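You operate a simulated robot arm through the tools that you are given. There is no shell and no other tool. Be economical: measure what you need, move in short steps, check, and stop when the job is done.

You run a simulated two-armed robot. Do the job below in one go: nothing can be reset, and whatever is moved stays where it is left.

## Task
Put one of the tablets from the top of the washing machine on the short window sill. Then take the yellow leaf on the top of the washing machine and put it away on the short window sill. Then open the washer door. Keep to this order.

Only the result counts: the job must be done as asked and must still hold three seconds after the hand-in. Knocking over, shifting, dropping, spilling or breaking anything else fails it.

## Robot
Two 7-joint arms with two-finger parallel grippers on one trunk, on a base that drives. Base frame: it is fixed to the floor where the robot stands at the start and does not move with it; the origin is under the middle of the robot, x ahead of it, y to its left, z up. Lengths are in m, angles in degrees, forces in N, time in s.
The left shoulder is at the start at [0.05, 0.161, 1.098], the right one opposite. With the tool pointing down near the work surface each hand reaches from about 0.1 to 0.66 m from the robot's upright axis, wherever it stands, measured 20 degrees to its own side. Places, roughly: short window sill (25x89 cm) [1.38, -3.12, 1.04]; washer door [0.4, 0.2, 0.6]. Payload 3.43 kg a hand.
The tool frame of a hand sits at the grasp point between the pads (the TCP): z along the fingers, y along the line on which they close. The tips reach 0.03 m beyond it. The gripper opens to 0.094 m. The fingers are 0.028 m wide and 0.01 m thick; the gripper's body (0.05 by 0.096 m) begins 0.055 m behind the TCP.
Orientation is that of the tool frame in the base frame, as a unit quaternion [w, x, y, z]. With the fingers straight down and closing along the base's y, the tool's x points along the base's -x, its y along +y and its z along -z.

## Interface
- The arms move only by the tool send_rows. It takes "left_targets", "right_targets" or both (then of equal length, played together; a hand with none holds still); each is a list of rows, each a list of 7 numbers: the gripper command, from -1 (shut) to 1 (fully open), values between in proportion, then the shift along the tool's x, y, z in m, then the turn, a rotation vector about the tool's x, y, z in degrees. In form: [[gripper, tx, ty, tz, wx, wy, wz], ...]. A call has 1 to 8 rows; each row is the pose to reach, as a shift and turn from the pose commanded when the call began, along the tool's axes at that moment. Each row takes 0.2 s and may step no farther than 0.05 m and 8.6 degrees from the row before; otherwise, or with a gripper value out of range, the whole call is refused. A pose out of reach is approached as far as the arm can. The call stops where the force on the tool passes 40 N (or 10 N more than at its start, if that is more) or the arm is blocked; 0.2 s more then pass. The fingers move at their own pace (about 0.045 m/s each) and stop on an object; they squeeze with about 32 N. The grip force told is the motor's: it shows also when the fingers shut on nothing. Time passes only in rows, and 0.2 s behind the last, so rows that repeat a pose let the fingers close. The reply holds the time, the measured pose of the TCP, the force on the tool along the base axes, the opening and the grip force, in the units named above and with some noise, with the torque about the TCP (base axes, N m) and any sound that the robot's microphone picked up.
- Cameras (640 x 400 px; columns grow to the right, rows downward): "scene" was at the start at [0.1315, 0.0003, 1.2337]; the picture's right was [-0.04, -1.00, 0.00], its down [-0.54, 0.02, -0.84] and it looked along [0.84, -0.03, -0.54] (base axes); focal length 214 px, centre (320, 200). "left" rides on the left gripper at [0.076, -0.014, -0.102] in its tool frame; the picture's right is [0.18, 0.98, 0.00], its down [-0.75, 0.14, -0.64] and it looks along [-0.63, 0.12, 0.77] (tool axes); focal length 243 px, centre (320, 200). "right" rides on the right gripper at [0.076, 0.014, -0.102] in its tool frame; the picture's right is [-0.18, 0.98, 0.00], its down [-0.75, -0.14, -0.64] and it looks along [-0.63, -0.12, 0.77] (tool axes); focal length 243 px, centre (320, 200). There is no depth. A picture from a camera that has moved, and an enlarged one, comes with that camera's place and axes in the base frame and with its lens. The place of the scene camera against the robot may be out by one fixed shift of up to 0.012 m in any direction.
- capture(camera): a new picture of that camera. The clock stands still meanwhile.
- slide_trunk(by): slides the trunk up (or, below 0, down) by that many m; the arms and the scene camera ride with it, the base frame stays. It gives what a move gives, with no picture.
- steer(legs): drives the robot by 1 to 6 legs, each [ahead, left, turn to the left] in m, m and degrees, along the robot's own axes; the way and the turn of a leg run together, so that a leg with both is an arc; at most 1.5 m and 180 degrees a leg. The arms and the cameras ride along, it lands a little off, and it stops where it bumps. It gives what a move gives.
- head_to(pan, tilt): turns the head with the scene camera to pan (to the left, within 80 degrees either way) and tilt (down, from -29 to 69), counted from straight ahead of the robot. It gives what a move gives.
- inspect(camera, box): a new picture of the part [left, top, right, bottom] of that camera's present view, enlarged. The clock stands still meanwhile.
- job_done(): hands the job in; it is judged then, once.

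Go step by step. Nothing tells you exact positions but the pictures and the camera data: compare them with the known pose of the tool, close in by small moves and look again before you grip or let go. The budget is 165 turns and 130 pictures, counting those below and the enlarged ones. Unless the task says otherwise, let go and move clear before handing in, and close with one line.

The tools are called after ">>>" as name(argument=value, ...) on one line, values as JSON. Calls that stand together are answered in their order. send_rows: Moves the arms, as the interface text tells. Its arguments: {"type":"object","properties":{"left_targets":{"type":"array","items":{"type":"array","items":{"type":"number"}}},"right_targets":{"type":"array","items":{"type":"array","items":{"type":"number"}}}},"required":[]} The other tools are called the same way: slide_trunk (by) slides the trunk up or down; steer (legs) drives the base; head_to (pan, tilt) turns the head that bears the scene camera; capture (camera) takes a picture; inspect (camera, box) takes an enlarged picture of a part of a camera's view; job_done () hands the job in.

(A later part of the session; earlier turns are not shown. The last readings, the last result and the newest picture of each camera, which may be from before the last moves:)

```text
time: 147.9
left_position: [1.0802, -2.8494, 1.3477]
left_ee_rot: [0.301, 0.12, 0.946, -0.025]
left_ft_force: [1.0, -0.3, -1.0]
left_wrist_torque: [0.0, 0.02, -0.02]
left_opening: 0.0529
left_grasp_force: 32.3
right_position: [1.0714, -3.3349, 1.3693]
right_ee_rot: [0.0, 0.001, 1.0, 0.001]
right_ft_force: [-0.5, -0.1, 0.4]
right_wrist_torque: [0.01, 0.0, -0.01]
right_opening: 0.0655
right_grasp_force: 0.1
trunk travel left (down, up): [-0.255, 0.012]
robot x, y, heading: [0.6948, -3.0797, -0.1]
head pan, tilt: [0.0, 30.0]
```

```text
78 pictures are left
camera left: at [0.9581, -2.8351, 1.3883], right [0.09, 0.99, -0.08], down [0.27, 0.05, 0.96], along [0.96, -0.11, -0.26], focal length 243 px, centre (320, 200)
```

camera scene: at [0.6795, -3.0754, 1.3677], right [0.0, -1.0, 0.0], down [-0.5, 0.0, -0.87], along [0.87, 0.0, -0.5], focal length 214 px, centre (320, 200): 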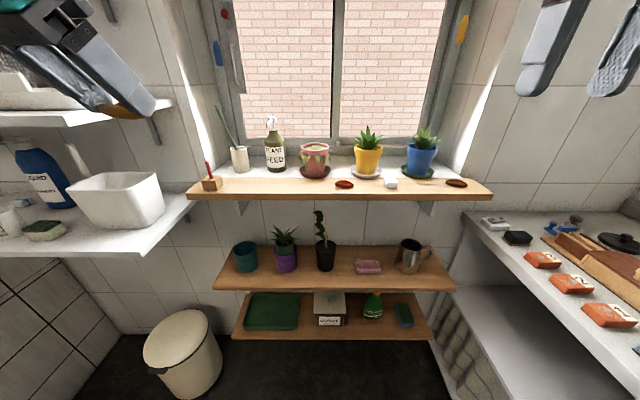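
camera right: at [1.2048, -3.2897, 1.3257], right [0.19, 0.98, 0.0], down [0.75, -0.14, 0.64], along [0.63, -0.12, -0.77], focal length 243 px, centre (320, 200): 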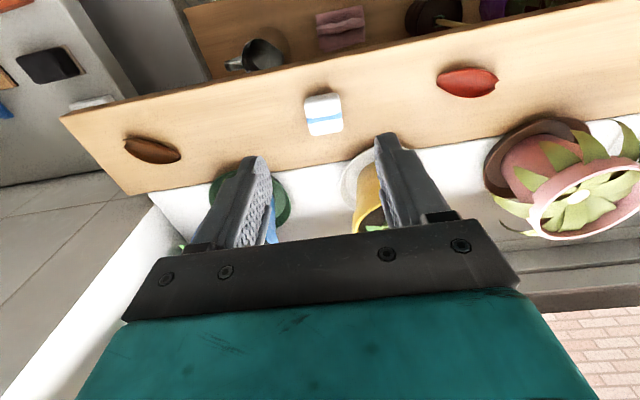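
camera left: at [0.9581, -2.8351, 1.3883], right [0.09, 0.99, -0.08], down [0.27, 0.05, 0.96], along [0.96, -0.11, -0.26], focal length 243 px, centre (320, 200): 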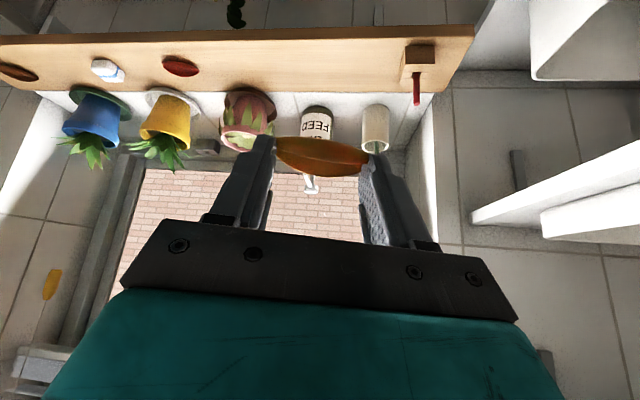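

>>> send_rows(left_targets=[[-1, -0.011, -0.004, 0.042, 0, 0, 0], [-1, -0.022, -0.008, 0.085, 0, 0, 0], [-1, -0.033, -0.013, 0.128, 0, 0, 0], [-1, -0.044, -0.017, 0.171, 0, 0, 0], [-1, -0.055, -0.021, 0.214, 0, 0, 0], [-1, -0.066, -0.026, 0.256, 0, 0, 0], [-1, -0.077, -0.03, 0.298, 0, 0, 0]])

>>> capture(camera="left")

>>> capture(camera="scene")

```text
time: 149.5
left_position: [1.3035, -2.928, 1.1496]
left_ee_rot: [0.301, 0.119, 0.946, -0.024]
left_ft_force: [-0.4, -0.3, 0.3]
left_wrist_torque: [-0.02, 0.04, 0.03]
left_opening: 0.0528
left_grasp_force: 32.1
right_position: [1.0731, -3.3346, 1.3697]
right_ee_rot: [0.001, 0.0, 1.0, 0.001]
right_ft_force: [-0.2, 0.2, 0.1]
right_wrist_torque: [0.0, 0.04, 0.0]
right_opening: 0.066
right_grasp_force: 0.0
trunk travel left (down, up): [-0.255, 0.012]
robot x, y, heading: [0.6909, -3.0814, 0.1]
head pan, tilt: [0.0, 30.0]
```

```text
77 pictures are left
camera left: at [1.1805, -2.913, 1.1895], right [0.09, 0.99, -0.08], down [0.27, 0.05, 0.96], along [0.96, -0.11, -0.26], focal length 243 px, centre (320, 200)
```

left: 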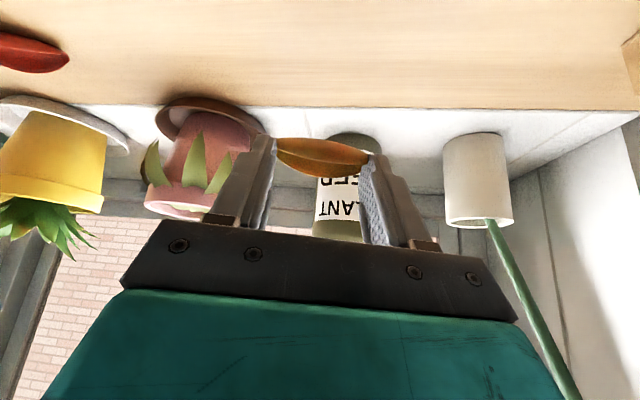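

```text
76 pictures are left
camera scene: at [0.827, -3.0758, 1.3675], right [0.0, -1.0, 0.0], down [-0.5, 0.0, -0.87], along [0.87, 0.0, -0.5], focal length 214 px, centre (320, 200)
```

scene: 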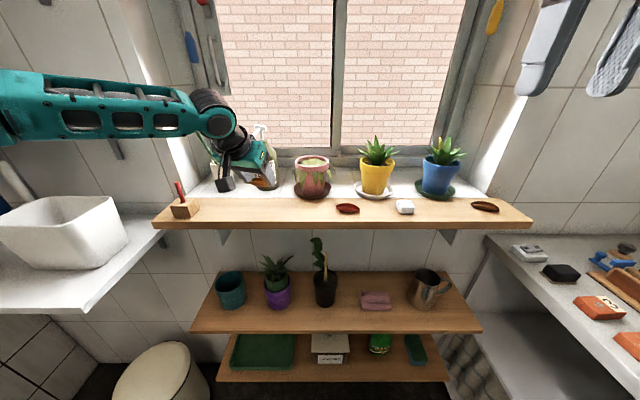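

Clear space below. I lower 5 cm, then feel for contact.

>>> send_rows(left_targets=[[-1, 0.0144, -0.0006, 0.0205, 0, 0, 0], [-1, 0.0288, -0.0012, 0.041, 0, 0, 0]])

>>> send_rows(left_targets=[[-1, 0.0035, 0, 0.0049, 0, 0, 0]])

>>> inspect(camera="left", box=[200, 60, 440, 210])

>>> inspect(camera="scene", box=[150, 120, 350, 245])

```text
time: 150.1
left_position: [1.2975, -2.9272, 1.098]
left_ee_rot: [0.301, 0.119, 0.946, -0.024]
left_ft_force: [0.4, 0.7, 0.4]
left_wrist_torque: [0.01, 0.03, -0.03]
left_opening: 0.0528
left_grasp_force: 31.5
right_position: [1.0704, -3.3352, 1.3713]
right_ee_rot: [0.001, 0.001, 1.0, 0.001]
right_ft_force: [-0.4, 0.4, -0.4]
right_wrist_torque: [0.03, -0.02, 0.01]
right_opening: 0.0656
right_grasp_force: 0.1
trunk travel left (down, up): [-0.255, 0.012]
robot x, y, heading: [0.6919, -3.0781, -0.1]
head pan, tilt: [0.0, 30.0]
```

```text
time: 150.5
left_position: [1.2974, -2.9264, 1.0926]
left_ee_rot: [0.303, 0.12, 0.945, -0.026]
left_ft_force: [0.9, 0.6, -0.7]
left_wrist_torque: [0.0, 0.01, 0.01]
left_opening: 0.0531
left_grasp_force: 32.2
left hand out of reach, approached as far as the arm can: row 1
right_position: [1.0707, -3.3333, 1.3711]
right_ee_rot: [0.001, 0.0, 1.0, 0.001]
right_ft_force: [-1.3, -0.8, -0.2]
right_wrist_torque: [0.0, 0.02, 0.0]
right_opening: 0.0658
right_grasp_force: 0.2
trunk travel left (down, up): [-0.255, 0.012]
robot x, y, heading: [0.6945, -3.0787, -0.4]
head pan, tilt: [0.0, 30.0]
```

```text
2.67 times, centred on (320, 135) of left
camera zoom: at [1.1753, -2.9113, 1.1326], right [0.09, 0.99, -0.08], down [0.27, 0.06, 0.96], along [0.96, -0.11, -0.26], focal length 647 px, centre (320, 373)
```

zoom: 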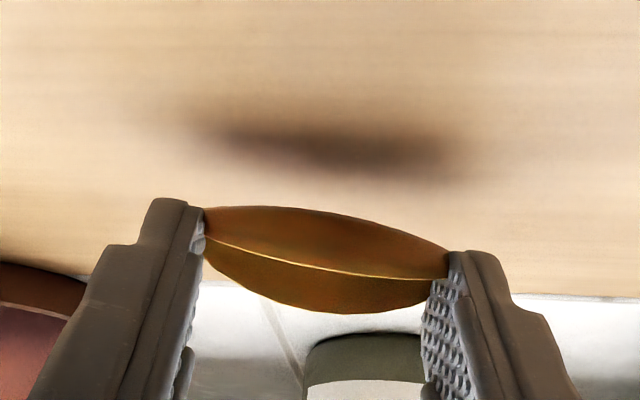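

```text
3.20 times, centred on (250, 182) of scene
camera zoom: at [0.8256, -3.0759, 1.3677], right [0.0, -1.0, 0.0], down [-0.5, 0.0, -0.87], along [0.87, 0.0, -0.5], focal length 686 px, centre (544, 256)
```

zoom: 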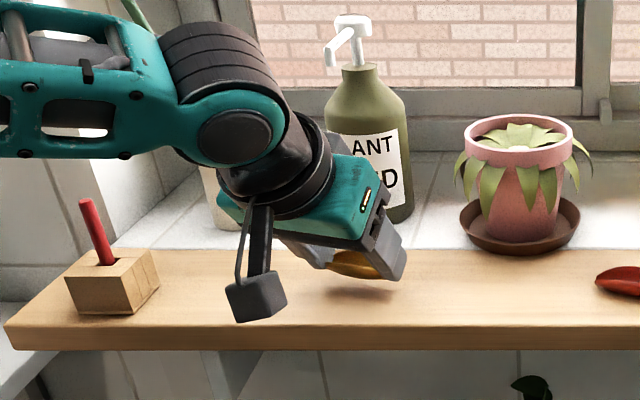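

The arm is at its reach limit here but only ~7 mm above the sill; I lower with the trunk in tiny steps.

>>> slide_trunk(by=-0.005)

>>> slide_trunk(by=-0.003)

>>> inspect(camera="left", box=[200, 60, 440, 210])

```text
time: 151.0
left_position: [1.2973, -2.9277, 1.0874]
left_ee_rot: [0.302, 0.12, 0.945, -0.026]
left_ft_force: [1.0, -0.8, 0.3]
left_wrist_torque: [0.03, 0.0, -0.01]
left_opening: 0.0529
left_grasp_force: 31.8
right_position: [1.071, -3.3339, 1.3647]
right_ee_rot: [0.001, 0.001, 1.0, 0.001]
right_ft_force: [0.4, 0.0, 1.1]
right_wrist_torque: [0.01, 0.0, 0.04]
right_opening: 0.0657
right_grasp_force: 0.2
trunk travel left (down, up): [-0.25, 0.017]
robot x, y, heading: [0.6929, -3.0779, -0.1]
head pan, tilt: [0.0, 30.0]
```

```text
time: 151.5
left_position: [1.2976, -2.9268, 1.0853]
left_ee_rot: [0.302, 0.12, 0.945, -0.026]
left_ft_force: [0.4, 0.6, 0.0]
left_wrist_torque: [0.06, 0.0, -0.02]
left_opening: 0.0529
left_grasp_force: 31.5
right_position: [1.0699, -3.3337, 1.3628]
right_ee_rot: [0.002, 0.0, 1.0, 0.0]
right_ft_force: [-0.4, -0.4, -0.2]
right_wrist_torque: [0.02, 0.01, 0.04]
right_opening: 0.066
right_grasp_force: 0.1
trunk travel left (down, up): [-0.247, 0.02]
robot x, y, heading: [0.6943, -3.08, 0.0]
head pan, tilt: [0.0, 30.0]
```

```text
2.67 times, centred on (320, 135) of left
camera zoom: at [1.1752, -2.9113, 1.1247], right [0.09, 0.99, -0.08], down [0.27, 0.05, 0.96], along [0.96, -0.11, -0.26], focal length 647 px, centre (320, 373)
```

zoom: 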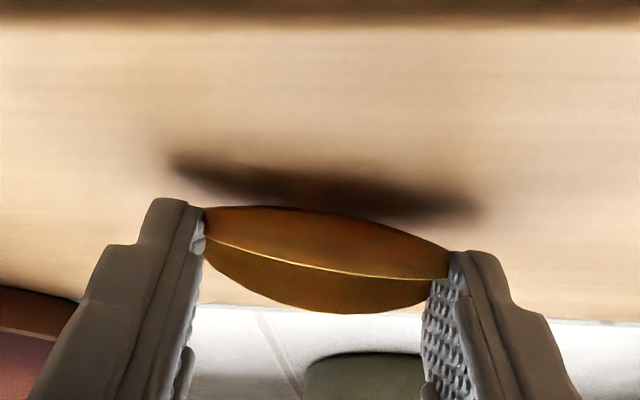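

>>> slide_trunk(by=-0.002)

>>> slide_trunk(by=-0.002)

>>> inspect(camera="left", box=[200, 60, 440, 210])

```text
time: 152.1
left_position: [1.2974, -2.9269, 1.0836]
left_ee_rot: [0.303, 0.12, 0.945, -0.026]
left_ft_force: [-0.6, 0.3, 4.5]
left_wrist_torque: [-0.13, -0.03, 0.01]
left_opening: 0.0527
left_grasp_force: 31.8
right_position: [1.0709, -3.3357, 1.3607]
right_ee_rot: [0.001, 0.002, 1.0, 0.001]
right_ft_force: [-0.7, -0.7, -0.6]
right_wrist_torque: [-0.02, -0.04, 0.0]
right_opening: 0.0657
right_grasp_force: 0.1
trunk travel left (down, up): [-0.245, 0.022]
robot x, y, heading: [0.6935, -3.0803, 0.1]
head pan, tilt: [0.0, 30.0]
```

```text
time: 152.6
left_position: [1.2972, -2.9271, 1.0836]
left_ee_rot: [0.305, 0.119, 0.945, -0.025]
left_ft_force: [1.0, 1.5, 13.3]
left_wrist_torque: [-0.34, -0.08, 0.04]
left_opening: 0.0528
left_grasp_force: 32.3
right_position: [1.0708, -3.3346, 1.3593]
right_ee_rot: [0.002, 0.001, 1.0, 0.001]
right_ft_force: [0.1, -0.6, -0.6]
right_wrist_torque: [-0.01, -0.02, -0.02]
right_opening: 0.0657
right_grasp_force: 0.0
trunk travel left (down, up): [-0.243, 0.024]
robot x, y, heading: [0.6903, -3.0811, -0.1]
head pan, tilt: [0.0, 30.0]
```

```text
2.67 times, centred on (320, 135) of left
camera zoom: at [1.1749, -2.9117, 1.1228], right [0.09, 0.99, -0.08], down [0.26, 0.06, 0.96], along [0.96, -0.11, -0.25], focal length 647 px, centre (320, 373)
```

zoom: 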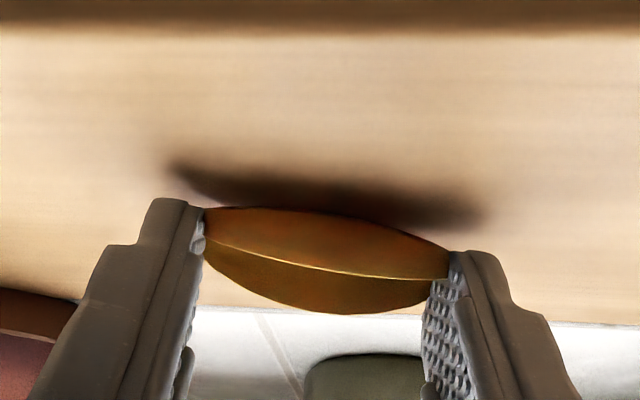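

It touches the sill. I ease the pressure, open the fingers and back out along the finger direction.

>>> slide_trunk(by=0.002)

>>> send_rows(left_targets=[[-0.3, 0, 0, 0, 0, 0, 0], [0.5, 0, 0, 0, 0, 0, 0], [1, 0, 0, 0, 0, 0, 0], [1, 0, 0, 0, 0, 0, 0], [1, 0, 0, -0.02, 0, 0, 0], [1, 0, 0, -0.05, 0, 0, 0], [1, 0, 0, -0.09, 0, 0, 0], [1, 0, 0, -0.13, 0, 0, 0]])

>>> capture(camera="left")

>>> inspect(camera="scene", box=[150, 120, 350, 245])

```text
time: 153.1
left_position: [1.2965, -2.9269, 1.0844]
left_ee_rot: [0.302, 0.119, 0.945, -0.026]
left_ft_force: [2.2, -0.5, 10.3]
left_wrist_torque: [-0.37, -0.12, 0.05]
left_opening: 0.0529
left_grasp_force: 31.6
right_position: [1.0702, -3.3352, 1.3608]
right_ee_rot: [0.002, 0.001, 1.0, 0.001]
right_ft_force: [0.0, 0.2, 0.4]
right_wrist_torque: [0.0, 0.01, -0.02]
right_opening: 0.0655
right_grasp_force: 0.0
trunk travel left (down, up): [-0.245, 0.022]
robot x, y, heading: [0.6942, -3.0799, -0.1]
head pan, tilt: [0.0, 30.0]
```

```text
time: 154.9
left_position: [1.2253, -2.9086, 1.1892]
left_ee_rot: [0.301, 0.119, 0.946, -0.024]
left_ft_force: [-0.4, 0.3, -0.2]
left_wrist_torque: [0.0, 0.02, -0.02]
left_opening: 0.0942
left_grasp_force: 0.0
right_position: [1.0697, -3.3338, 1.3609]
right_ee_rot: [0.002, 0.001, 1.0, 0.0]
right_ft_force: [-0.3, -0.5, -0.9]
right_wrist_torque: [-0.01, -0.04, 0.0]
right_opening: 0.066
right_grasp_force: 0.1
trunk travel left (down, up): [-0.245, 0.022]
robot x, y, heading: [0.695, -3.0797, -0.2]
head pan, tilt: [0.0, 30.0]
```

```text
71 pictures are left
camera left: at [1.1026, -2.8943, 1.2308], right [0.09, 0.99, -0.08], down [0.27, 0.05, 0.96], along [0.96, -0.11, -0.26], focal length 243 px, centre (320, 200)
```

left: 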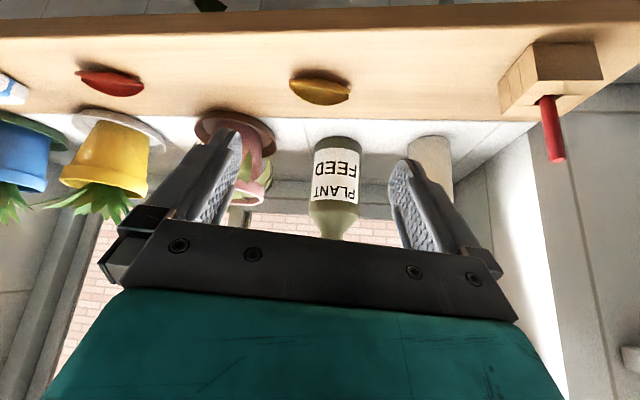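

```text
3.20 times, centred on (250, 182) of scene
camera zoom: at [0.8247, -3.076, 1.3578], right [0.0, -1.0, 0.0], down [-0.5, 0.0, -0.87], along [0.87, 0.0, -0.5], focal length 686 px, centre (544, 256)
```

zoom: 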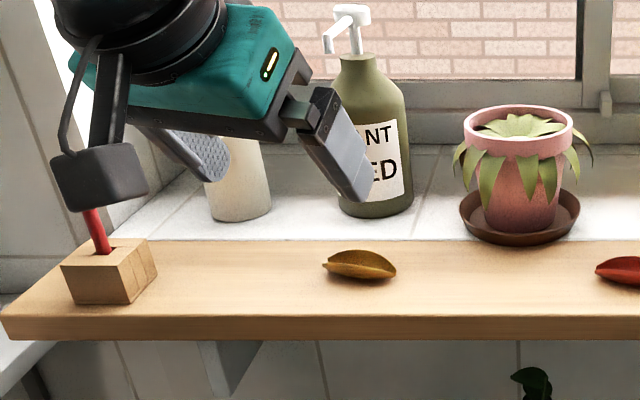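

The leaf lies on the sill. I retract the left hand and return to the washer by the same route.

>>> send_rows(left_targets=[[1, 0.006, 0.003, -0.042, 0, 0, 0], [1, 0.012, 0.007, -0.084, 0, 0, 0], [1, 0.018, 0.011, -0.127, 0, 0, 0], [1, 0.025, 0.015, -0.17, 0, 0, 0], [1, 0.032, 0.019, -0.212, 0, 0, 0]])

>>> steer(legs=[[-0.585, 0, 0], [0, 0, -90]])

>>> steer(legs=[[-1.2, 0, 0]])

```text
time: 156.1
left_position: [1.082, -2.859, 1.3458]
left_ee_rot: [0.302, 0.12, 0.945, -0.025]
left_ft_force: [-0.8, 0.3, -0.2]
left_wrist_torque: [0.0, -0.03, 0.0]
left_opening: 0.0941
left_grasp_force: 0.1
right_position: [1.0698, -3.3338, 1.3605]
right_ee_rot: [0.002, 0.001, 1.0, 0.001]
right_ft_force: [-0.2, -0.4, 0.4]
right_wrist_torque: [0.0, -0.02, -0.05]
right_opening: 0.0658
right_grasp_force: 0.0
trunk travel left (down, up): [-0.245, 0.022]
robot x, y, heading: [0.6928, -3.0805, -0.0]
head pan, tilt: [0.0, 30.0]
```

```text
time: 163.2
left_position: [0.3337, -3.4599, 1.3447]
left_ee_rot: [0.198, 0.744, 0.595, -0.228]
left_ft_force: [-0.5, 0.9, 0.2]
left_wrist_torque: [0.02, -0.01, 0.0]
left_opening: 0.0941
left_grasp_force: 0.0
right_position: [-0.141, -3.4624, 1.3606]
right_ee_rot: [0.002, 0.697, 0.717, -0.002]
right_ft_force: [0.2, -0.4, -0.4]
right_wrist_torque: [-0.03, 0.01, 0.01]
right_opening: 0.0657
right_grasp_force: 0.0
trunk travel left (down, up): [-0.245, 0.022]
robot x, y, heading: [0.0975, -3.0771, -88.4]
head pan, tilt: [0.0, 30.0]
```

```text
time: 169.4
left_position: [0.2948, -2.2363, 1.3451]
left_ee_rot: [0.201, 0.74, 0.601, -0.226]
left_ft_force: [0.5, 0.2, -0.3]
left_wrist_torque: [0.01, 0.01, 0.06]
left_opening: 0.0941
left_grasp_force: 0.0
right_position: [-0.1809, -2.2456, 1.36]
right_ee_rot: [0.002, 0.692, 0.722, -0.001]
right_ft_force: [0.2, 0.8, -0.3]
right_wrist_torque: [-0.01, 0.04, 0.02]
right_opening: 0.0657
right_grasp_force: 0.0
trunk travel left (down, up): [-0.245, 0.022]
robot x, y, heading: [0.057, -1.8559, -87.3]
head pan, tilt: [0.0, 30.0]
```

>>> steer(legs=[[0, 0.055, -2.7], [-0.65, 0, 0]])

>>> steer(legs=[[-0.55, 0, 0], [0, -0.13, 0], [0, 0, 90]])

>>> slide_trunk(by=-0.12)

```text
time: 173.6
left_position: [0.3339, -1.586, 1.3439]
left_ee_rot: [0.196, 0.753, 0.584, -0.231]
left_ft_force: [0.2, 0.5, -0.5]
left_wrist_torque: [-0.02, 0.01, -0.01]
left_opening: 0.0942
left_grasp_force: 0.0
right_position: [-0.1415, -1.5739, 1.3597]
right_ee_rot: [0.002, 0.708, 0.707, 0.0]
right_ft_force: [0.1, -0.1, 0.0]
right_wrist_torque: [-0.02, 0.02, -0.01]
right_opening: 0.0659
right_grasp_force: 0.1
trunk travel left (down, up): [-0.245, 0.022]
robot x, y, heading: [0.1186, -1.1974, -90.0]
head pan, tilt: [0.0, 30.0]
```

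```text
time: 181.4
left_position: [0.3774, -0.4304, 1.3451]
left_ee_rot: [0.302, 0.125, 0.945, -0.027]
left_ft_force: [-0.8, -0.7, -0.1]
left_wrist_torque: [0.0, 0.01, -0.02]
left_opening: 0.0942
left_grasp_force: 0.2
right_position: [0.3613, -0.9068, 1.3606]
right_ee_rot: [0.001, 0.005, 1.0, 0.001]
right_ft_force: [-0.8, -0.3, 0.0]
right_wrist_torque: [0.03, 0.02, -0.02]
right_opening: 0.0657
right_grasp_force: 0.1
trunk travel left (down, up): [-0.245, 0.022]
robot x, y, heading: [-0.0148, -0.6473, -0.6]
head pan, tilt: [0.0, 30.0]
```

```text
time: 182.9
left_position: [0.3768, -0.4325, 1.2251]
left_ee_rot: [0.302, 0.124, 0.945, -0.026]
left_ft_force: [0.3, 0.1, 1.2]
left_wrist_torque: [0.01, 0.01, 0.01]
left_opening: 0.0939
left_grasp_force: 0.0
right_position: [0.36, -0.9067, 1.2396]
right_ee_rot: [0.002, 0.006, 1.0, 0.001]
right_ft_force: [-0.5, 0.0, 0.0]
right_wrist_torque: [-0.01, 0.0, 0.01]
right_opening: 0.0657
right_grasp_force: 0.1
trunk travel left (down, up): [-0.125, 0.142]
robot x, y, heading: [-0.0133, -0.648, -0.3]
head pan, tilt: [0.0, 30.0]
```

Now I look at the washer door from a bit away, panning left.

>>> steer(legs=[[-0.1, 0.45, 0.3]])

>>> head_to(pan=25, tilt=50)

>>> capture(camera="scene")

```text
time: 185.7
left_position: [0.2806, 0.0263, 1.2248]
left_ee_rot: [0.302, 0.12, 0.945, -0.025]
left_ft_force: [-0.1, -0.1, -0.1]
left_wrist_torque: [-0.04, 0.03, 0.03]
left_opening: 0.0941
left_grasp_force: 0.1
right_position: [0.2681, -0.4498, 1.2408]
right_ee_rot: [0.001, 0.001, 1.0, 0.001]
right_ft_force: [-0.4, 0.2, 0.5]
right_wrist_torque: [-0.01, 0.02, -0.03]
right_opening: 0.0656
right_grasp_force: 0.0
trunk travel left (down, up): [-0.125, 0.142]
robot x, y, heading: [-0.1075, -0.1936, -0.2]
head pan, tilt: [0.0, 30.0]
```

```text
time: 186.6
left_position: [0.2808, 0.0254, 1.2251]
left_ee_rot: [0.301, 0.12, 0.946, -0.025]
left_ft_force: [-0.2, 0.1, -0.8]
left_wrist_torque: [0.01, 0.02, 0.02]
left_opening: 0.094
left_grasp_force: 0.1
right_position: [0.2675, -0.4497, 1.2407]
right_ee_rot: [0.001, 0.001, 1.0, 0.0]
right_ft_force: [-0.9, 0.0, -0.4]
right_wrist_torque: [0.02, 0.0, 0.04]
right_opening: 0.0658
right_grasp_force: 0.0
trunk travel left (down, up): [-0.125, 0.142]
robot x, y, heading: [-0.1114, -0.1961, -0.2]
head pan, tilt: [25.0, 50.0]
```

```text
69 pictures are left
camera scene: at [0.0011, -0.1582, 1.2082], right [0.42, -0.91, 0.0], down [-0.69, -0.32, -0.64], along [0.58, 0.27, -0.77], focal length 214 px, centre (320, 200)
```

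scene: 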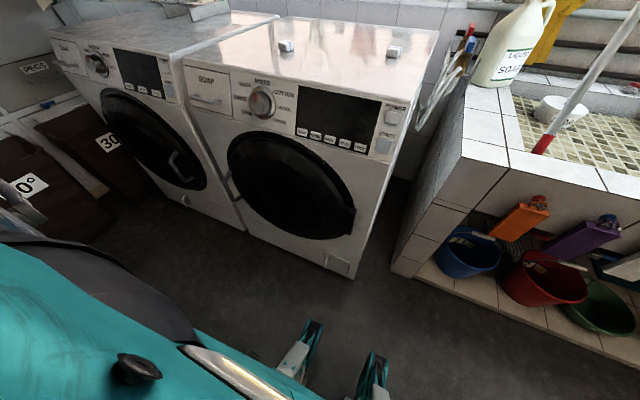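

>>> inspect(camera="scene", box=[170, 80, 400, 280])

>>> inspect(camera="scene", box=[210, 150, 270, 215])

```text
2.00 times, centred on (285, 180) of scene
camera zoom: at [0.0011, -0.1582, 1.2082], right [0.42, -0.91, 0.0], down [-0.69, -0.32, -0.64], along [0.58, 0.27, -0.77], focal length 429 px, centre (390, 240)
```

zoom: 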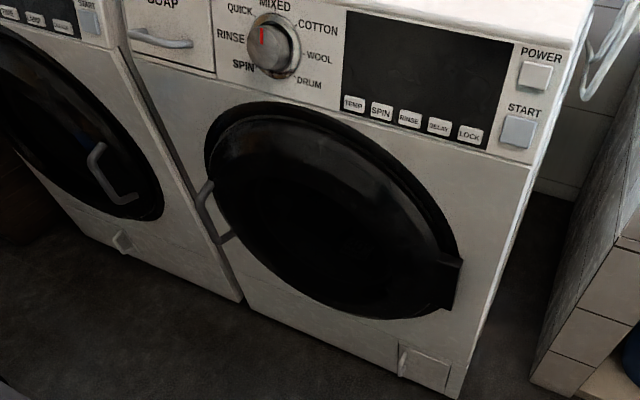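

```text
6.15 times, centred on (240, 182) of scene
camera zoom: at [0.0011, -0.1582, 1.2082], right [0.42, -0.91, 0.0], down [-0.69, -0.32, -0.64], along [0.58, 0.27, -0.77], focal length 1320 px, centre (812, 308)
```

zoom: 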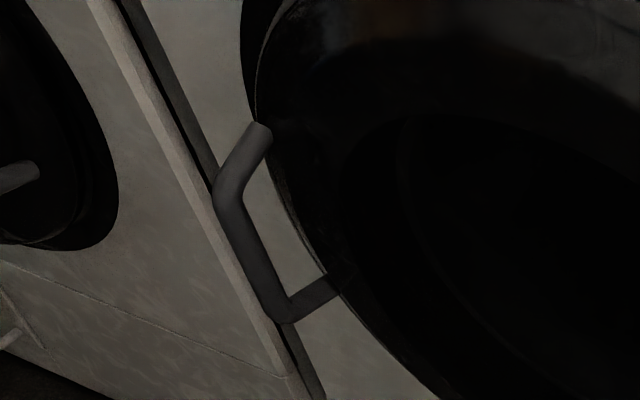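

The door's hinge is on its right and the vertical bar handle at its left, roughly at [0.38, 0.43], z 0.48–0.60. I back off, go a little left, lower the trunk and look from there.

>>> steer(legs=[[-0.12, 0, 0], [0, 0.36, 0]])

>>> slide_trunk(by=-0.12)

>>> head_to(pan=10, tilt=40)

>>> capture(camera="scene")

>>> capture(camera="left")

```text
time: 189.8
left_position: [0.1639, 0.3942, 1.2251]
left_ee_rot: [0.302, 0.122, 0.945, -0.026]
left_ft_force: [0.2, 0.6, 0.1]
left_wrist_torque: [-0.02, -0.04, 0.01]
left_opening: 0.0941
left_grasp_force: 0.0
right_position: [0.1499, -0.0799, 1.2404]
right_ee_rot: [0.001, 0.002, 1.0, 0.002]
right_ft_force: [0.0, 0.7, 0.0]
right_wrist_torque: [-0.03, 0.0, 0.01]
right_opening: 0.066
right_grasp_force: 0.1
trunk travel left (down, up): [-0.125, 0.142]
robot x, y, heading: [-0.2273, 0.1719, -0.4]
head pan, tilt: [25.0, 50.0]
```

```text
time: 191.2
left_position: [0.1651, 0.3937, 1.105]
left_ee_rot: [0.302, 0.121, 0.945, -0.024]
left_ft_force: [-1.0, 0.2, 0.5]
left_wrist_torque: [0.0, 0.0, 0.0]
left_opening: 0.0937
left_grasp_force: 0.0
right_position: [0.15, -0.0824, 1.1208]
right_ee_rot: [0.001, 0.003, 1.0, 0.001]
right_ft_force: [0.4, 0.0, 0.0]
right_wrist_torque: [-0.02, 0.01, 0.02]
right_opening: 0.0656
right_grasp_force: 0.1
trunk travel left (down, up): [-0.005, 0.262]
robot x, y, heading: [-0.2251, 0.1762, 0.1]
head pan, tilt: [25.0, 50.0]
```

```text
time: 192.0
left_position: [0.1632, 0.3935, 1.1043]
left_ee_rot: [0.301, 0.121, 0.945, -0.025]
left_ft_force: [0.5, 0.4, -0.2]
left_wrist_torque: [0.02, 0.02, 0.0]
left_opening: 0.0942
left_grasp_force: 0.0
right_position: [0.1504, -0.082, 1.12]
right_ee_rot: [0.001, 0.004, 1.0, 0.002]
right_ft_force: [0.4, -0.7, 0.7]
right_wrist_torque: [-0.02, 0.01, -0.01]
right_opening: 0.066
right_grasp_force: 0.0
trunk travel left (down, up): [-0.005, 0.262]
robot x, y, heading: [-0.2249, 0.1758, -0.2]
head pan, tilt: [10.0, 40.0]
```

```text
66 pictures are left
camera scene: at [-0.1014, 0.1923, 1.1023], right [0.17, -0.99, 0.0], down [-0.63, -0.11, -0.77], along [0.75, 0.13, -0.64], focal length 214 px, centre (320, 200)
```

scene: 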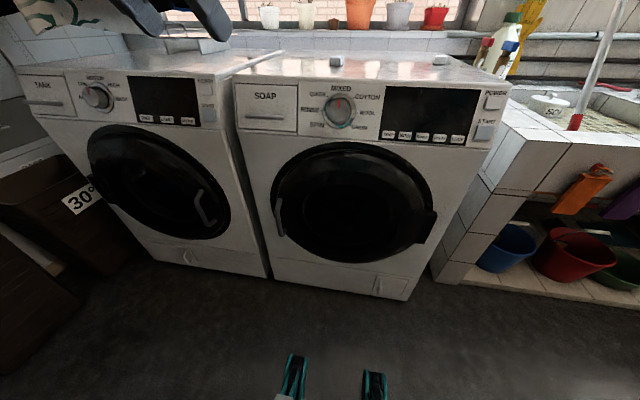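

```text
65 pictures are left
camera left: at [0.0419, 0.4084, 1.145], right [0.1, 0.99, -0.08], down [0.27, 0.05, 0.96], along [0.96, -0.11, -0.26], focal length 243 px, centre (320, 200)
```

left: 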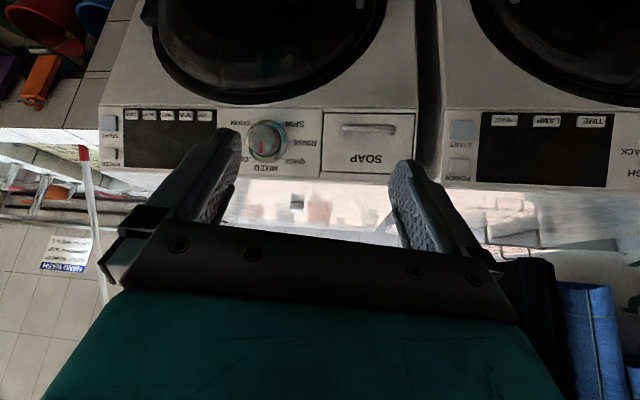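

>>> inspect(camera="scene", box=[255, 180, 335, 250])

```text
5.71 times, centred on (295, 215) of scene
camera zoom: at [-0.1014, 0.1923, 1.1023], right [0.17, -0.99, 0.0], down [-0.63, -0.11, -0.77], along [0.75, 0.13, -0.64], focal length 1226 px, centre (463, 114)
```

zoom: 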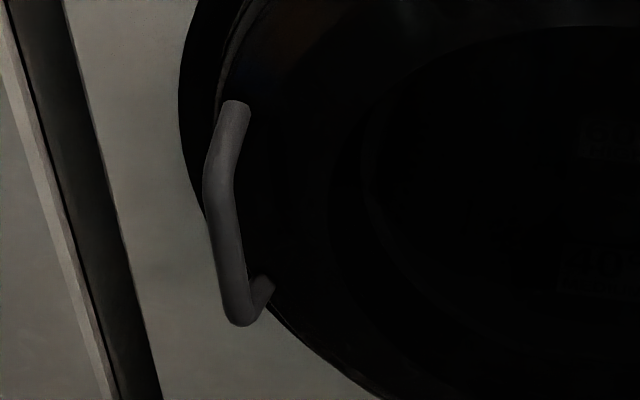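

The bar handle is at x≈0.37, y≈0.417, from z 0.50 to 0.62. I bring the left hand down in front of it, taking the yaw out.

>>> send_rows(left_targets=[[0.6, 0.0, 0.004, 0.03, -2, 0, -3], [0.6, 0.01, 0.01, 0.065, -4, 0, -6], [0.6, 0.02, 0.016, 0.1, -6, 0, -9], [0.6, 0.032, 0.022, 0.137, -8, 0.3, -11.4], [0.6, 0.044, 0.028, 0.172, -8, 0.3, -11.4], [0.6, 0.056, 0.034, 0.206, -8, 0.3, -11.4]])

>>> send_rows(left_targets=[[0.6, 0.02, 0, 0.03, 0, -8, 0], [0.6, 0.04, 0, 0.06, 0, -16, 0], [0.6, 0.06, 0, 0.09, 0, -24, 0], [0.6, 0.08, 0, 0.12, 0, -25, 0], [0.6, 0.1, 0, 0.15, 0, -25, 0]])

>>> capture(camera="left")

>>> capture(camera="scene")

```text
time: 193.4
left_position: [0.2447, 0.4146, 0.903]
left_ee_rot: [0.303, 0.006, 0.953, 0.011]
left_ft_force: [0.5, -0.1, 1.5]
left_wrist_torque: [0.01, -0.01, -0.01]
left_opening: 0.0751
left_grasp_force: 0.1
right_position: [0.1504, -0.0826, 1.1204]
right_ee_rot: [0.0, 0.003, 1.0, 0.001]
right_ft_force: [-0.4, -0.4, 1.2]
right_wrist_torque: [0.0, 0.02, 0.01]
right_opening: 0.0658
right_grasp_force: 0.1
trunk travel left (down, up): [-0.005, 0.262]
robot x, y, heading: [-0.2284, 0.1769, -0.0]
head pan, tilt: [10.0, 40.0]
```

```text
time: 194.6
left_position: [0.2482, 0.4148, 0.7269]
left_ee_rot: [0.503, 0.008, 0.864, 0.009]
left_ft_force: [0.3, -0.6, -0.5]
left_wrist_torque: [-0.04, 0.02, -0.02]
left_opening: 0.0751
left_grasp_force: 0.0
right_position: [0.1509, -0.0828, 1.1201]
right_ee_rot: [0.0, 0.002, 1.0, 0.001]
right_ft_force: [-0.2, -0.4, 1.1]
right_wrist_torque: [0.04, 0.02, 0.0]
right_opening: 0.0661
right_grasp_force: 0.1
trunk travel left (down, up): [-0.005, 0.262]
robot x, y, heading: [-0.2258, 0.1712, -0.2]
head pan, tilt: [10.0, 40.0]
```

```text
63 pictures are left
camera left: at [0.1207, 0.4039, 0.7117], right [-0.09, 0.99, -0.14], down [-0.18, 0.12, 0.98], along [0.98, 0.11, 0.17], focal length 243 px, centre (320, 200)
```

left: 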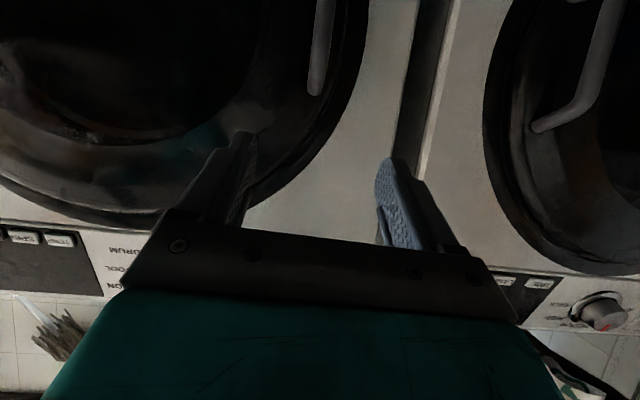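

```text
62 pictures are left
camera scene: at [-0.1013, 0.192, 1.1023], right [0.17, -0.99, 0.0], down [-0.63, -0.11, -0.77], along [0.75, 0.13, -0.64], focal length 214 px, centre (320, 200)
```

scene: 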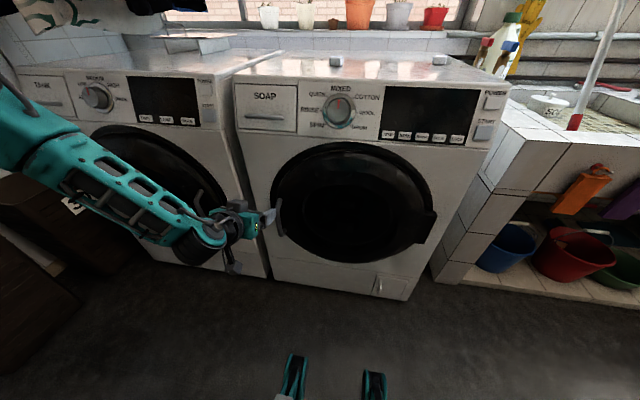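

The hand is in front of and above the bar. I lower it to z≈0.57, staying short of the bar.

>>> send_rows(left_targets=[[0.6, 0.032, 0, 0.022, 0, 0, 0], [0.6, 0.064, 0, 0.044, 0, 0, 0], [0.6, 0.09, 0, 0.07, 0, 0, 0], [0.6, 0.111, 0.002, 0.1, 0, 0, 0]])

>>> capture(camera="left")

>>> inspect(camera="scene", box=[200, 170, 340, 270])

```text
time: 195.6
left_position: [0.2647, 0.4666, 0.6906]
left_ee_rot: [0.502, 0.007, 0.865, 0.009]
left_ft_force: [-0.5, 0.2, 0.6]
left_wrist_torque: [0.01, 0.0, -0.01]
left_opening: 0.0753
left_grasp_force: 0.1
left hand out of reach, approached as far as the arm can: row 1, 2, 3, 4
right_position: [0.1496, -0.0819, 1.1214]
right_ee_rot: [0.001, 0.003, 1.0, 0.001]
right_ft_force: [-0.1, 0.3, -0.5]
right_wrist_torque: [-0.01, 0.0, 0.01]
right_opening: 0.0656
right_grasp_force: 0.1
trunk travel left (down, up): [-0.005, 0.262]
robot x, y, heading: [-0.2281, 0.1766, -0.3]
head pan, tilt: [10.0, 40.0]
```

```text
61 pictures are left
camera left: at [0.1366, 0.4533, 0.6765], right [-0.09, 0.99, -0.14], down [-0.18, 0.12, 0.98], along [0.98, 0.11, 0.17], focal length 243 px, centre (320, 200)
```

left: 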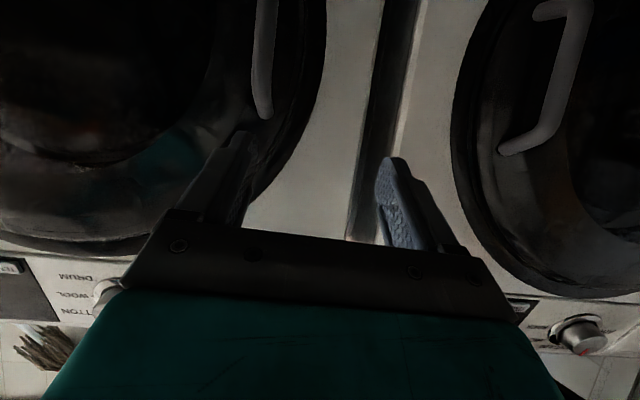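

```text
4.00 times, centred on (270, 220) of scene
camera zoom: at [-0.1014, 0.1922, 1.1023], right [0.17, -0.99, 0.0], down [-0.63, -0.11, -0.77], along [0.76, 0.13, -0.64], focal length 858 px, centre (520, 120)
```

zoom: 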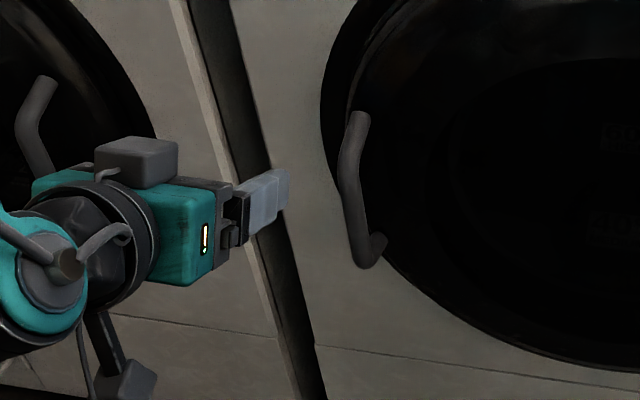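

The wrist can't hold that flat angle lower down. I go back to a steeper hand (about 38° tilt), which suits a vertical bar too.

>>> send_rows(left_targets=[[0.6, 0, -0.015, 0, 0, 8, 0], [0.6, 0, -0.03, 0, 0, 16, 0], [0.6, 0, -0.05, 0, 0, 22, 0], [0.6, 0, -0.05, 0, 0, 22, 0]])

>>> send_rows(left_targets=[[0.6, 0.016, 0, 0.026, 0, 0, 0], [0.6, 0.032, 0, 0.052, 0, 0, 0], [0.6, 0.048, 0, 0.078, 0, 0, 0], [0.6, 0.06, 0, 0.1, 0, 0, 0]])

>>> capture(camera="left")

```text
time: 196.6
left_position: [0.2611, 0.4111, 0.6944]
left_ee_rot: [0.327, 0.007, 0.945, 0.009]
left_ft_force: [0.4, 0.1, 0.3]
left_wrist_torque: [-0.01, 0.0, 0.03]
left_opening: 0.0752
left_grasp_force: 0.1
right_position: [0.1507, -0.082, 1.1194]
right_ee_rot: [0.001, 0.003, 1.0, 0.002]
right_ft_force: [0.2, 1.0, 0.2]
right_wrist_torque: [0.01, 0.03, -0.03]
right_opening: 0.0657
right_grasp_force: 0.0
trunk travel left (down, up): [-0.005, 0.262]
robot x, y, heading: [-0.2311, 0.1752, -0.2]
head pan, tilt: [10.0, 40.0]
```

```text
time: 197.6
left_position: [0.2539, 0.4427, 0.6537]
left_ee_rot: [0.326, 0.006, 0.945, 0.011]
left_ft_force: [0.5, 0.1, 0.1]
left_wrist_torque: [0.02, 0.0, -0.01]
left_opening: 0.075
left_grasp_force: 0.1
left hand out of reach, approached as far as the arm can: row 1, 2, 3, 4
right_position: [0.1513, -0.0824, 1.1193]
right_ee_rot: [0.001, 0.003, 1.0, 0.0]
right_ft_force: [0.2, -0.2, 0.7]
right_wrist_torque: [-0.05, 0.03, -0.02]
right_opening: 0.0658
right_grasp_force: 0.0
trunk travel left (down, up): [-0.005, 0.262]
robot x, y, heading: [-0.2259, 0.1727, -0.2]
head pan, tilt: [10.0, 40.0]
```

```text
59 pictures are left
camera left: at [0.1305, 0.4288, 0.6875], right [-0.14, 0.99, -0.09], down [0.2, 0.12, 0.97], along [0.97, 0.12, -0.21], focal length 243 px, centre (320, 200)
```

left: 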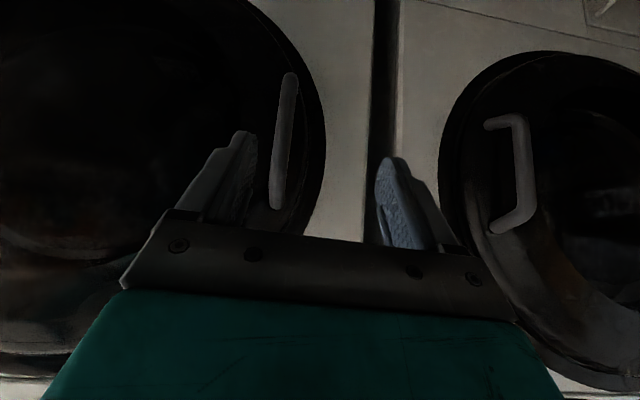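

The left arm seems limited that low in this posture and drifts outward. I shift the base to the right so the hand works farther out to its side, and try again.

>>> steer(legs=[[-0.02, -0.17, 0]])

>>> send_rows(left_targets=[[0.6, 0, 0.04, 0.0, 0, 0, 0], [0.6, 0, 0.08, 0, 0, 0, 0], [0.6, 0, 0.12, 0, 0, 0, 0], [0.6, 0, 0.15, 0.0, 0, 0, 0], [0.6, 0.02, 0.15, 0.03, 0, 0, 0], [0.6, 0.04, 0.15, 0.06, 0, 0, 0]])

>>> capture(camera="scene")

```text
time: 199.1
left_position: [0.2324, 0.2702, 0.6545]
left_ee_rot: [0.327, 0.005, 0.945, 0.012]
left_ft_force: [-0.2, -0.2, -0.3]
left_wrist_torque: [0.01, 0.02, -0.01]
left_opening: 0.0754
left_grasp_force: 0.0
right_position: [0.13, -0.2529, 1.1195]
right_ee_rot: [0.002, 0.001, 1.0, 0.001]
right_ft_force: [1.2, -0.8, 0.3]
right_wrist_torque: [0.02, -0.01, -0.01]
right_opening: 0.0657
right_grasp_force: 0.0
trunk travel left (down, up): [-0.005, 0.262]
robot x, y, heading: [-0.2488, 0.0014, -0.2]
head pan, tilt: [10.0, 40.0]
```

```text
time: 200.5
left_position: [0.2269, 0.4281, 0.6196]
left_ee_rot: [0.327, 0.006, 0.945, 0.011]
left_ft_force: [0.1, -0.3, -0.3]
left_wrist_torque: [-0.04, 0.0, 0.0]
left_opening: 0.0754
left_grasp_force: 0.1
left hand out of reach, approached as far as the arm can: row 5, 6
right_position: [0.1305, -0.2555, 1.1198]
right_ee_rot: [0.002, 0.003, 1.0, 0.001]
right_ft_force: [-0.5, 1.2, -0.3]
right_wrist_torque: [0.0, -0.02, 0.02]
right_opening: 0.0658
right_grasp_force: 0.0
trunk travel left (down, up): [-0.005, 0.262]
robot x, y, heading: [-0.251, 0.0001, -0.2]
head pan, tilt: [10.0, 40.0]
```

```text
58 pictures are left
camera scene: at [-0.1227, 0.0199, 1.1024], right [0.17, -0.99, 0.0], down [-0.63, -0.11, -0.77], along [0.75, 0.13, -0.64], focal length 214 px, centre (320, 200)
```

scene: 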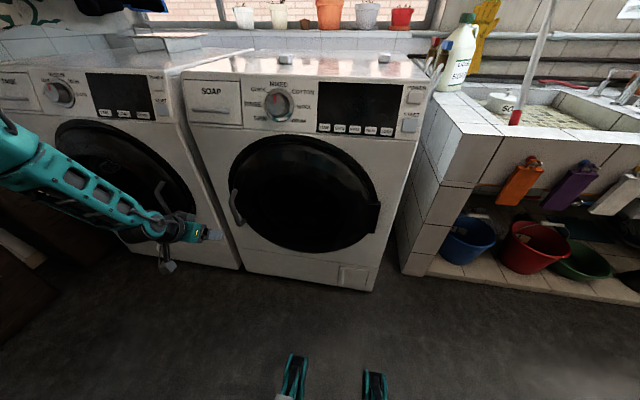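

Here the hand gets down to z≈0.62, which is enough to take the bar near its top. I check the wrist view for alignment.

>>> send_rows(left_targets=[[0.6, 0, -0.008, 0, 0, 0, 0]])

>>> inspect(camera="left", box=[160, 20, 480, 220])

```text
time: 200.9
left_position: [0.2266, 0.4192, 0.6199]
left_ee_rot: [0.327, 0.006, 0.945, 0.011]
left_ft_force: [-0.8, 0.8, 0.3]
left_wrist_torque: [0.02, 0.04, 0.0]
left_opening: 0.0754
left_grasp_force: 0.1
right_position: [0.1301, -0.2537, 1.12]
right_ee_rot: [0.001, 0.002, 1.0, 0.001]
right_ft_force: [-0.1, 0.4, -0.1]
right_wrist_torque: [-0.01, 0.01, 0.02]
right_opening: 0.0657
right_grasp_force: 0.0
trunk travel left (down, up): [-0.005, 0.262]
robot x, y, heading: [-0.2515, 0.0004, -0.4]
head pan, tilt: [10.0, 40.0]
```

```text
2.00 times, centred on (320, 120) of left
camera zoom: at [0.1026, 0.4048, 0.6542], right [-0.14, 0.99, -0.09], down [0.2, 0.12, 0.97], along [0.97, 0.12, -0.21], focal length 485 px, centre (320, 360)
```

zoom: 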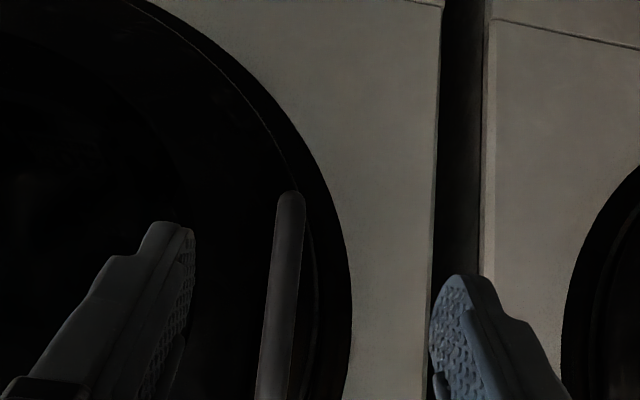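

The bar is at y≈0.412 between the fingers. I drive forward to bring the fingers around it.

>>> send_rows(left_targets=[[0.6, 0, -0.006, 0, 0, 0, 0]])

>>> steer(legs=[[0.1, 0, 0.3]])

>>> inspect(camera="left", box=[160, 20, 480, 220])

```text
time: 201.3
left_position: [0.2271, 0.4121, 0.6206]
left_ee_rot: [0.327, 0.005, 0.945, 0.009]
left_ft_force: [-1.1, 0.2, -0.1]
left_wrist_torque: [0.02, -0.01, 0.0]
left_opening: 0.0752
left_grasp_force: 0.1
right_position: [0.1295, -0.2528, 1.1203]
right_ee_rot: [0.001, 0.001, 1.0, 0.001]
right_ft_force: [-0.5, 0.1, -0.8]
right_wrist_torque: [0.02, 0.0, -0.02]
right_opening: 0.0658
right_grasp_force: 0.0
trunk travel left (down, up): [-0.005, 0.262]
robot x, y, heading: [-0.2468, 0.0056, -0.0]
head pan, tilt: [10.0, 40.0]
```

```text
time: 202.4
left_position: [0.3238, 0.4186, 0.6207]
left_ee_rot: [0.327, 0.002, 0.945, 0.01]
left_ft_force: [0.1, -1.1, -0.1]
left_wrist_torque: [0.02, -0.02, -0.01]
left_opening: 0.0753
left_grasp_force: 0.1
right_position: [0.2323, -0.2508, 1.1199]
right_ee_rot: [0.002, -0.002, 1.0, 0.0]
right_ft_force: [-0.1, 0.3, 0.2]
right_wrist_torque: [0.01, -0.01, 0.01]
right_opening: 0.0658
right_grasp_force: 0.1
trunk travel left (down, up): [-0.005, 0.262]
robot x, y, heading: [-0.1467, -0.0008, 0.4]
head pan, tilt: [10.0, 40.0]
```

```text
2.00 times, centred on (320, 120) of left
camera zoom: at [0.1995, 0.4015, 0.655], right [-0.15, 0.98, -0.09], down [0.2, 0.12, 0.97], along [0.97, 0.13, -0.21], focal length 485 px, centre (320, 360)
```

zoom: 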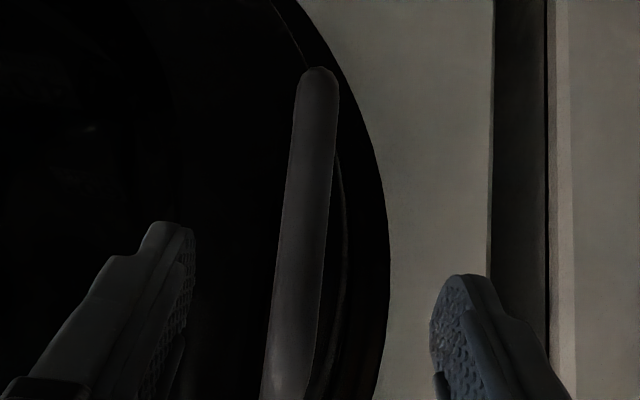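

The bar is at x≈0.361. I creep forward 3 cm and close on it.

>>> steer(legs=[[0.03, 0, 0]])

>>> inspect(camera="left", box=[160, 20, 480, 220])

```text
time: 203.3
left_position: [0.3526, 0.416, 0.6224]
left_ee_rot: [0.328, 0.002, 0.945, 0.01]
left_ft_force: [1.2, -0.1, 0.1]
left_wrist_torque: [-0.02, 0.02, 0.02]
left_opening: 0.075
left_grasp_force: 0.1
right_position: [0.2622, -0.2497, 1.1207]
right_ee_rot: [0.001, -0.003, 1.0, 0.001]
right_ft_force: [1.3, -0.4, -0.2]
right_wrist_torque: [-0.04, 0.05, -0.02]
right_opening: 0.0659
right_grasp_force: 0.1
trunk travel left (down, up): [-0.005, 0.262]
robot x, y, heading: [-0.1197, 0.0056, 0.3]
head pan, tilt: [10.0, 40.0]
```

```text
2.00 times, centred on (320, 120) of left
camera zoom: at [0.2291, 0.4017, 0.655], right [-0.15, 0.98, -0.09], down [0.2, 0.12, 0.97], along [0.97, 0.13, -0.21], focal length 485 px, centre (320, 360)
```

zoom: 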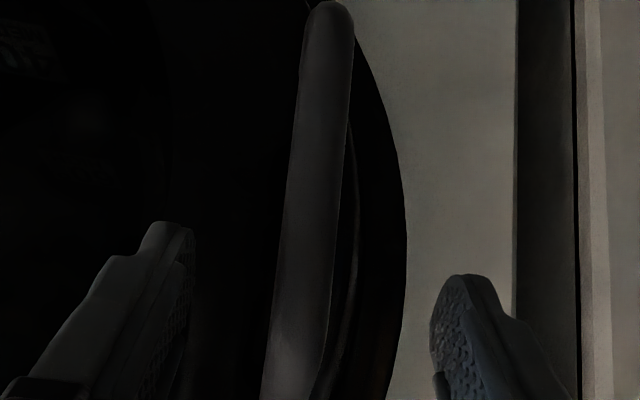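

>>> send_rows(left_targets=[[0, 0, 0, 0, 0, 0, 0], [-1, 0, 0, 0, 0, 0, 0], [-1, 0, 0, 0, 0, 0, 0], [-1, 0, 0, 0, 0, 0, 0], [-1, 0, 0, 0, 0, 0, 0]])

>>> capture(camera="left")

```text
time: 204.5
left_position: [0.3528, 0.4114, 0.6214]
left_ee_rot: [0.326, 0.005, 0.945, 0.008]
left_ft_force: [0.4, -24.6, -3.4]
left_wrist_torque: [-0.92, -0.09, -0.5]
left_opening: 0.0181
left_grasp_force: 42.7
right_position: [0.2612, -0.2513, 1.1197]
right_ee_rot: [0.001, -0.001, 1.0, 0.002]
right_ft_force: [0.0, 0.4, 0.0]
right_wrist_torque: [0.01, 0.01, 0.04]
right_opening: 0.0657
right_grasp_force: 0.0
trunk travel left (down, up): [-0.005, 0.262]
robot x, y, heading: [-0.119, 0.0043, 0.1]
head pan, tilt: [10.0, 40.0]
```

```text
54 pictures are left
camera left: at [0.2292, 0.3982, 0.6556], right [-0.14, 0.99, -0.1], down [0.2, 0.12, 0.97], along [0.97, 0.12, -0.21], focal length 243 px, centre (320, 200)
```

left: 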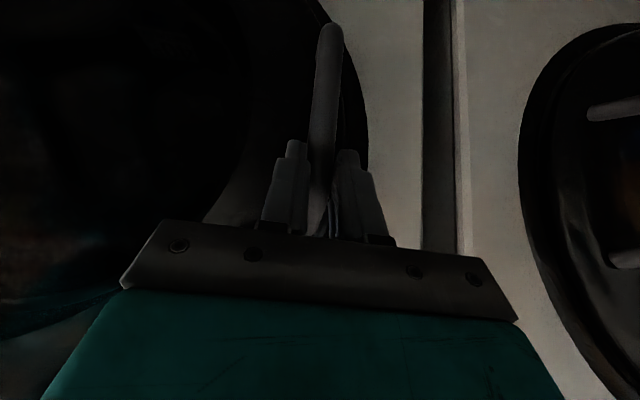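

The bar is gripped. I relieve the side force and start pulling gently along the door's arc.

>>> send_rows(left_targets=[[-1, 0, -0.004, 0, 0, 0, 0], [-1, 0.008, -0.005, -0.006, 0, 0, 0], [-1, 0.016, -0.007, -0.012, 0, 0, 0], [-1, 0.024, -0.009, -0.018, 0, 0, 0]])

```text
time: 205.5
left_position: [0.3224, 0.4075, 0.62]
left_ee_rot: [0.328, 0.002, 0.945, 0.011]
left_ft_force: [1.7, -10.3, 1.2]
left_wrist_torque: [-1.17, -0.22, 0.02]
left_opening: 0.0179
left_grasp_force: 44.8
right_position: [0.2614, -0.2505, 1.1197]
right_ee_rot: [0.002, -0.003, 1.0, 0.001]
right_ft_force: [-0.4, 0.4, -0.3]
right_wrist_torque: [0.01, 0.01, -0.02]
right_opening: 0.0662
right_grasp_force: 0.0
trunk travel left (down, up): [-0.005, 0.262]
robot x, y, heading: [-0.1196, -0.0, 0.4]
head pan, tilt: [10.0, 40.0]
```

It swings freely. I keep pulling by backing the base along the arc.

>>> steer(legs=[[-0.09, -0.025, 0]])

>>> capture(camera="scene")

```text
time: 206.6
left_position: [0.2322, 0.3807, 0.6206]
left_ee_rot: [0.327, 0.002, 0.945, 0.011]
left_ft_force: [-0.1, -0.4, 4.7]
left_wrist_torque: [-0.7, 0.27, -0.06]
left_opening: 0.0185
left_grasp_force: 44.7
right_position: [0.1699, -0.2763, 1.1208]
right_ee_rot: [0.002, -0.003, 1.0, 0.001]
right_ft_force: [-1.4, -0.5, 0.0]
right_wrist_torque: [-0.01, -0.01, 0.02]
right_opening: 0.0657
right_grasp_force: 0.2
trunk travel left (down, up): [-0.005, 0.262]
robot x, y, heading: [-0.2095, -0.0245, 0.3]
head pan, tilt: [10.0, 40.0]
```

```text
53 pictures are left
camera scene: at [-0.0848, -0.0049, 1.1024], right [0.18, -0.98, 0.0], down [-0.63, -0.12, -0.77], along [0.75, 0.14, -0.64], focal length 214 px, centre (320, 200)
```

scene: 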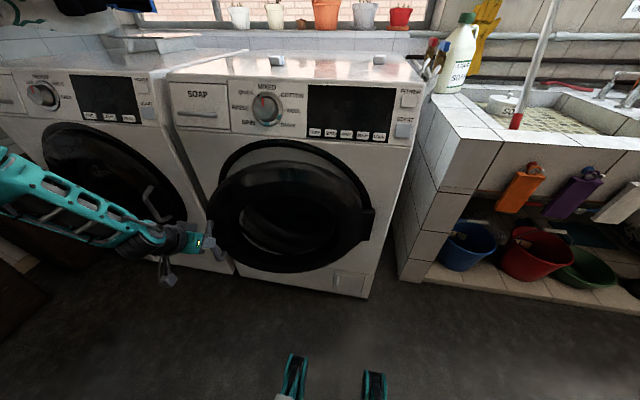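

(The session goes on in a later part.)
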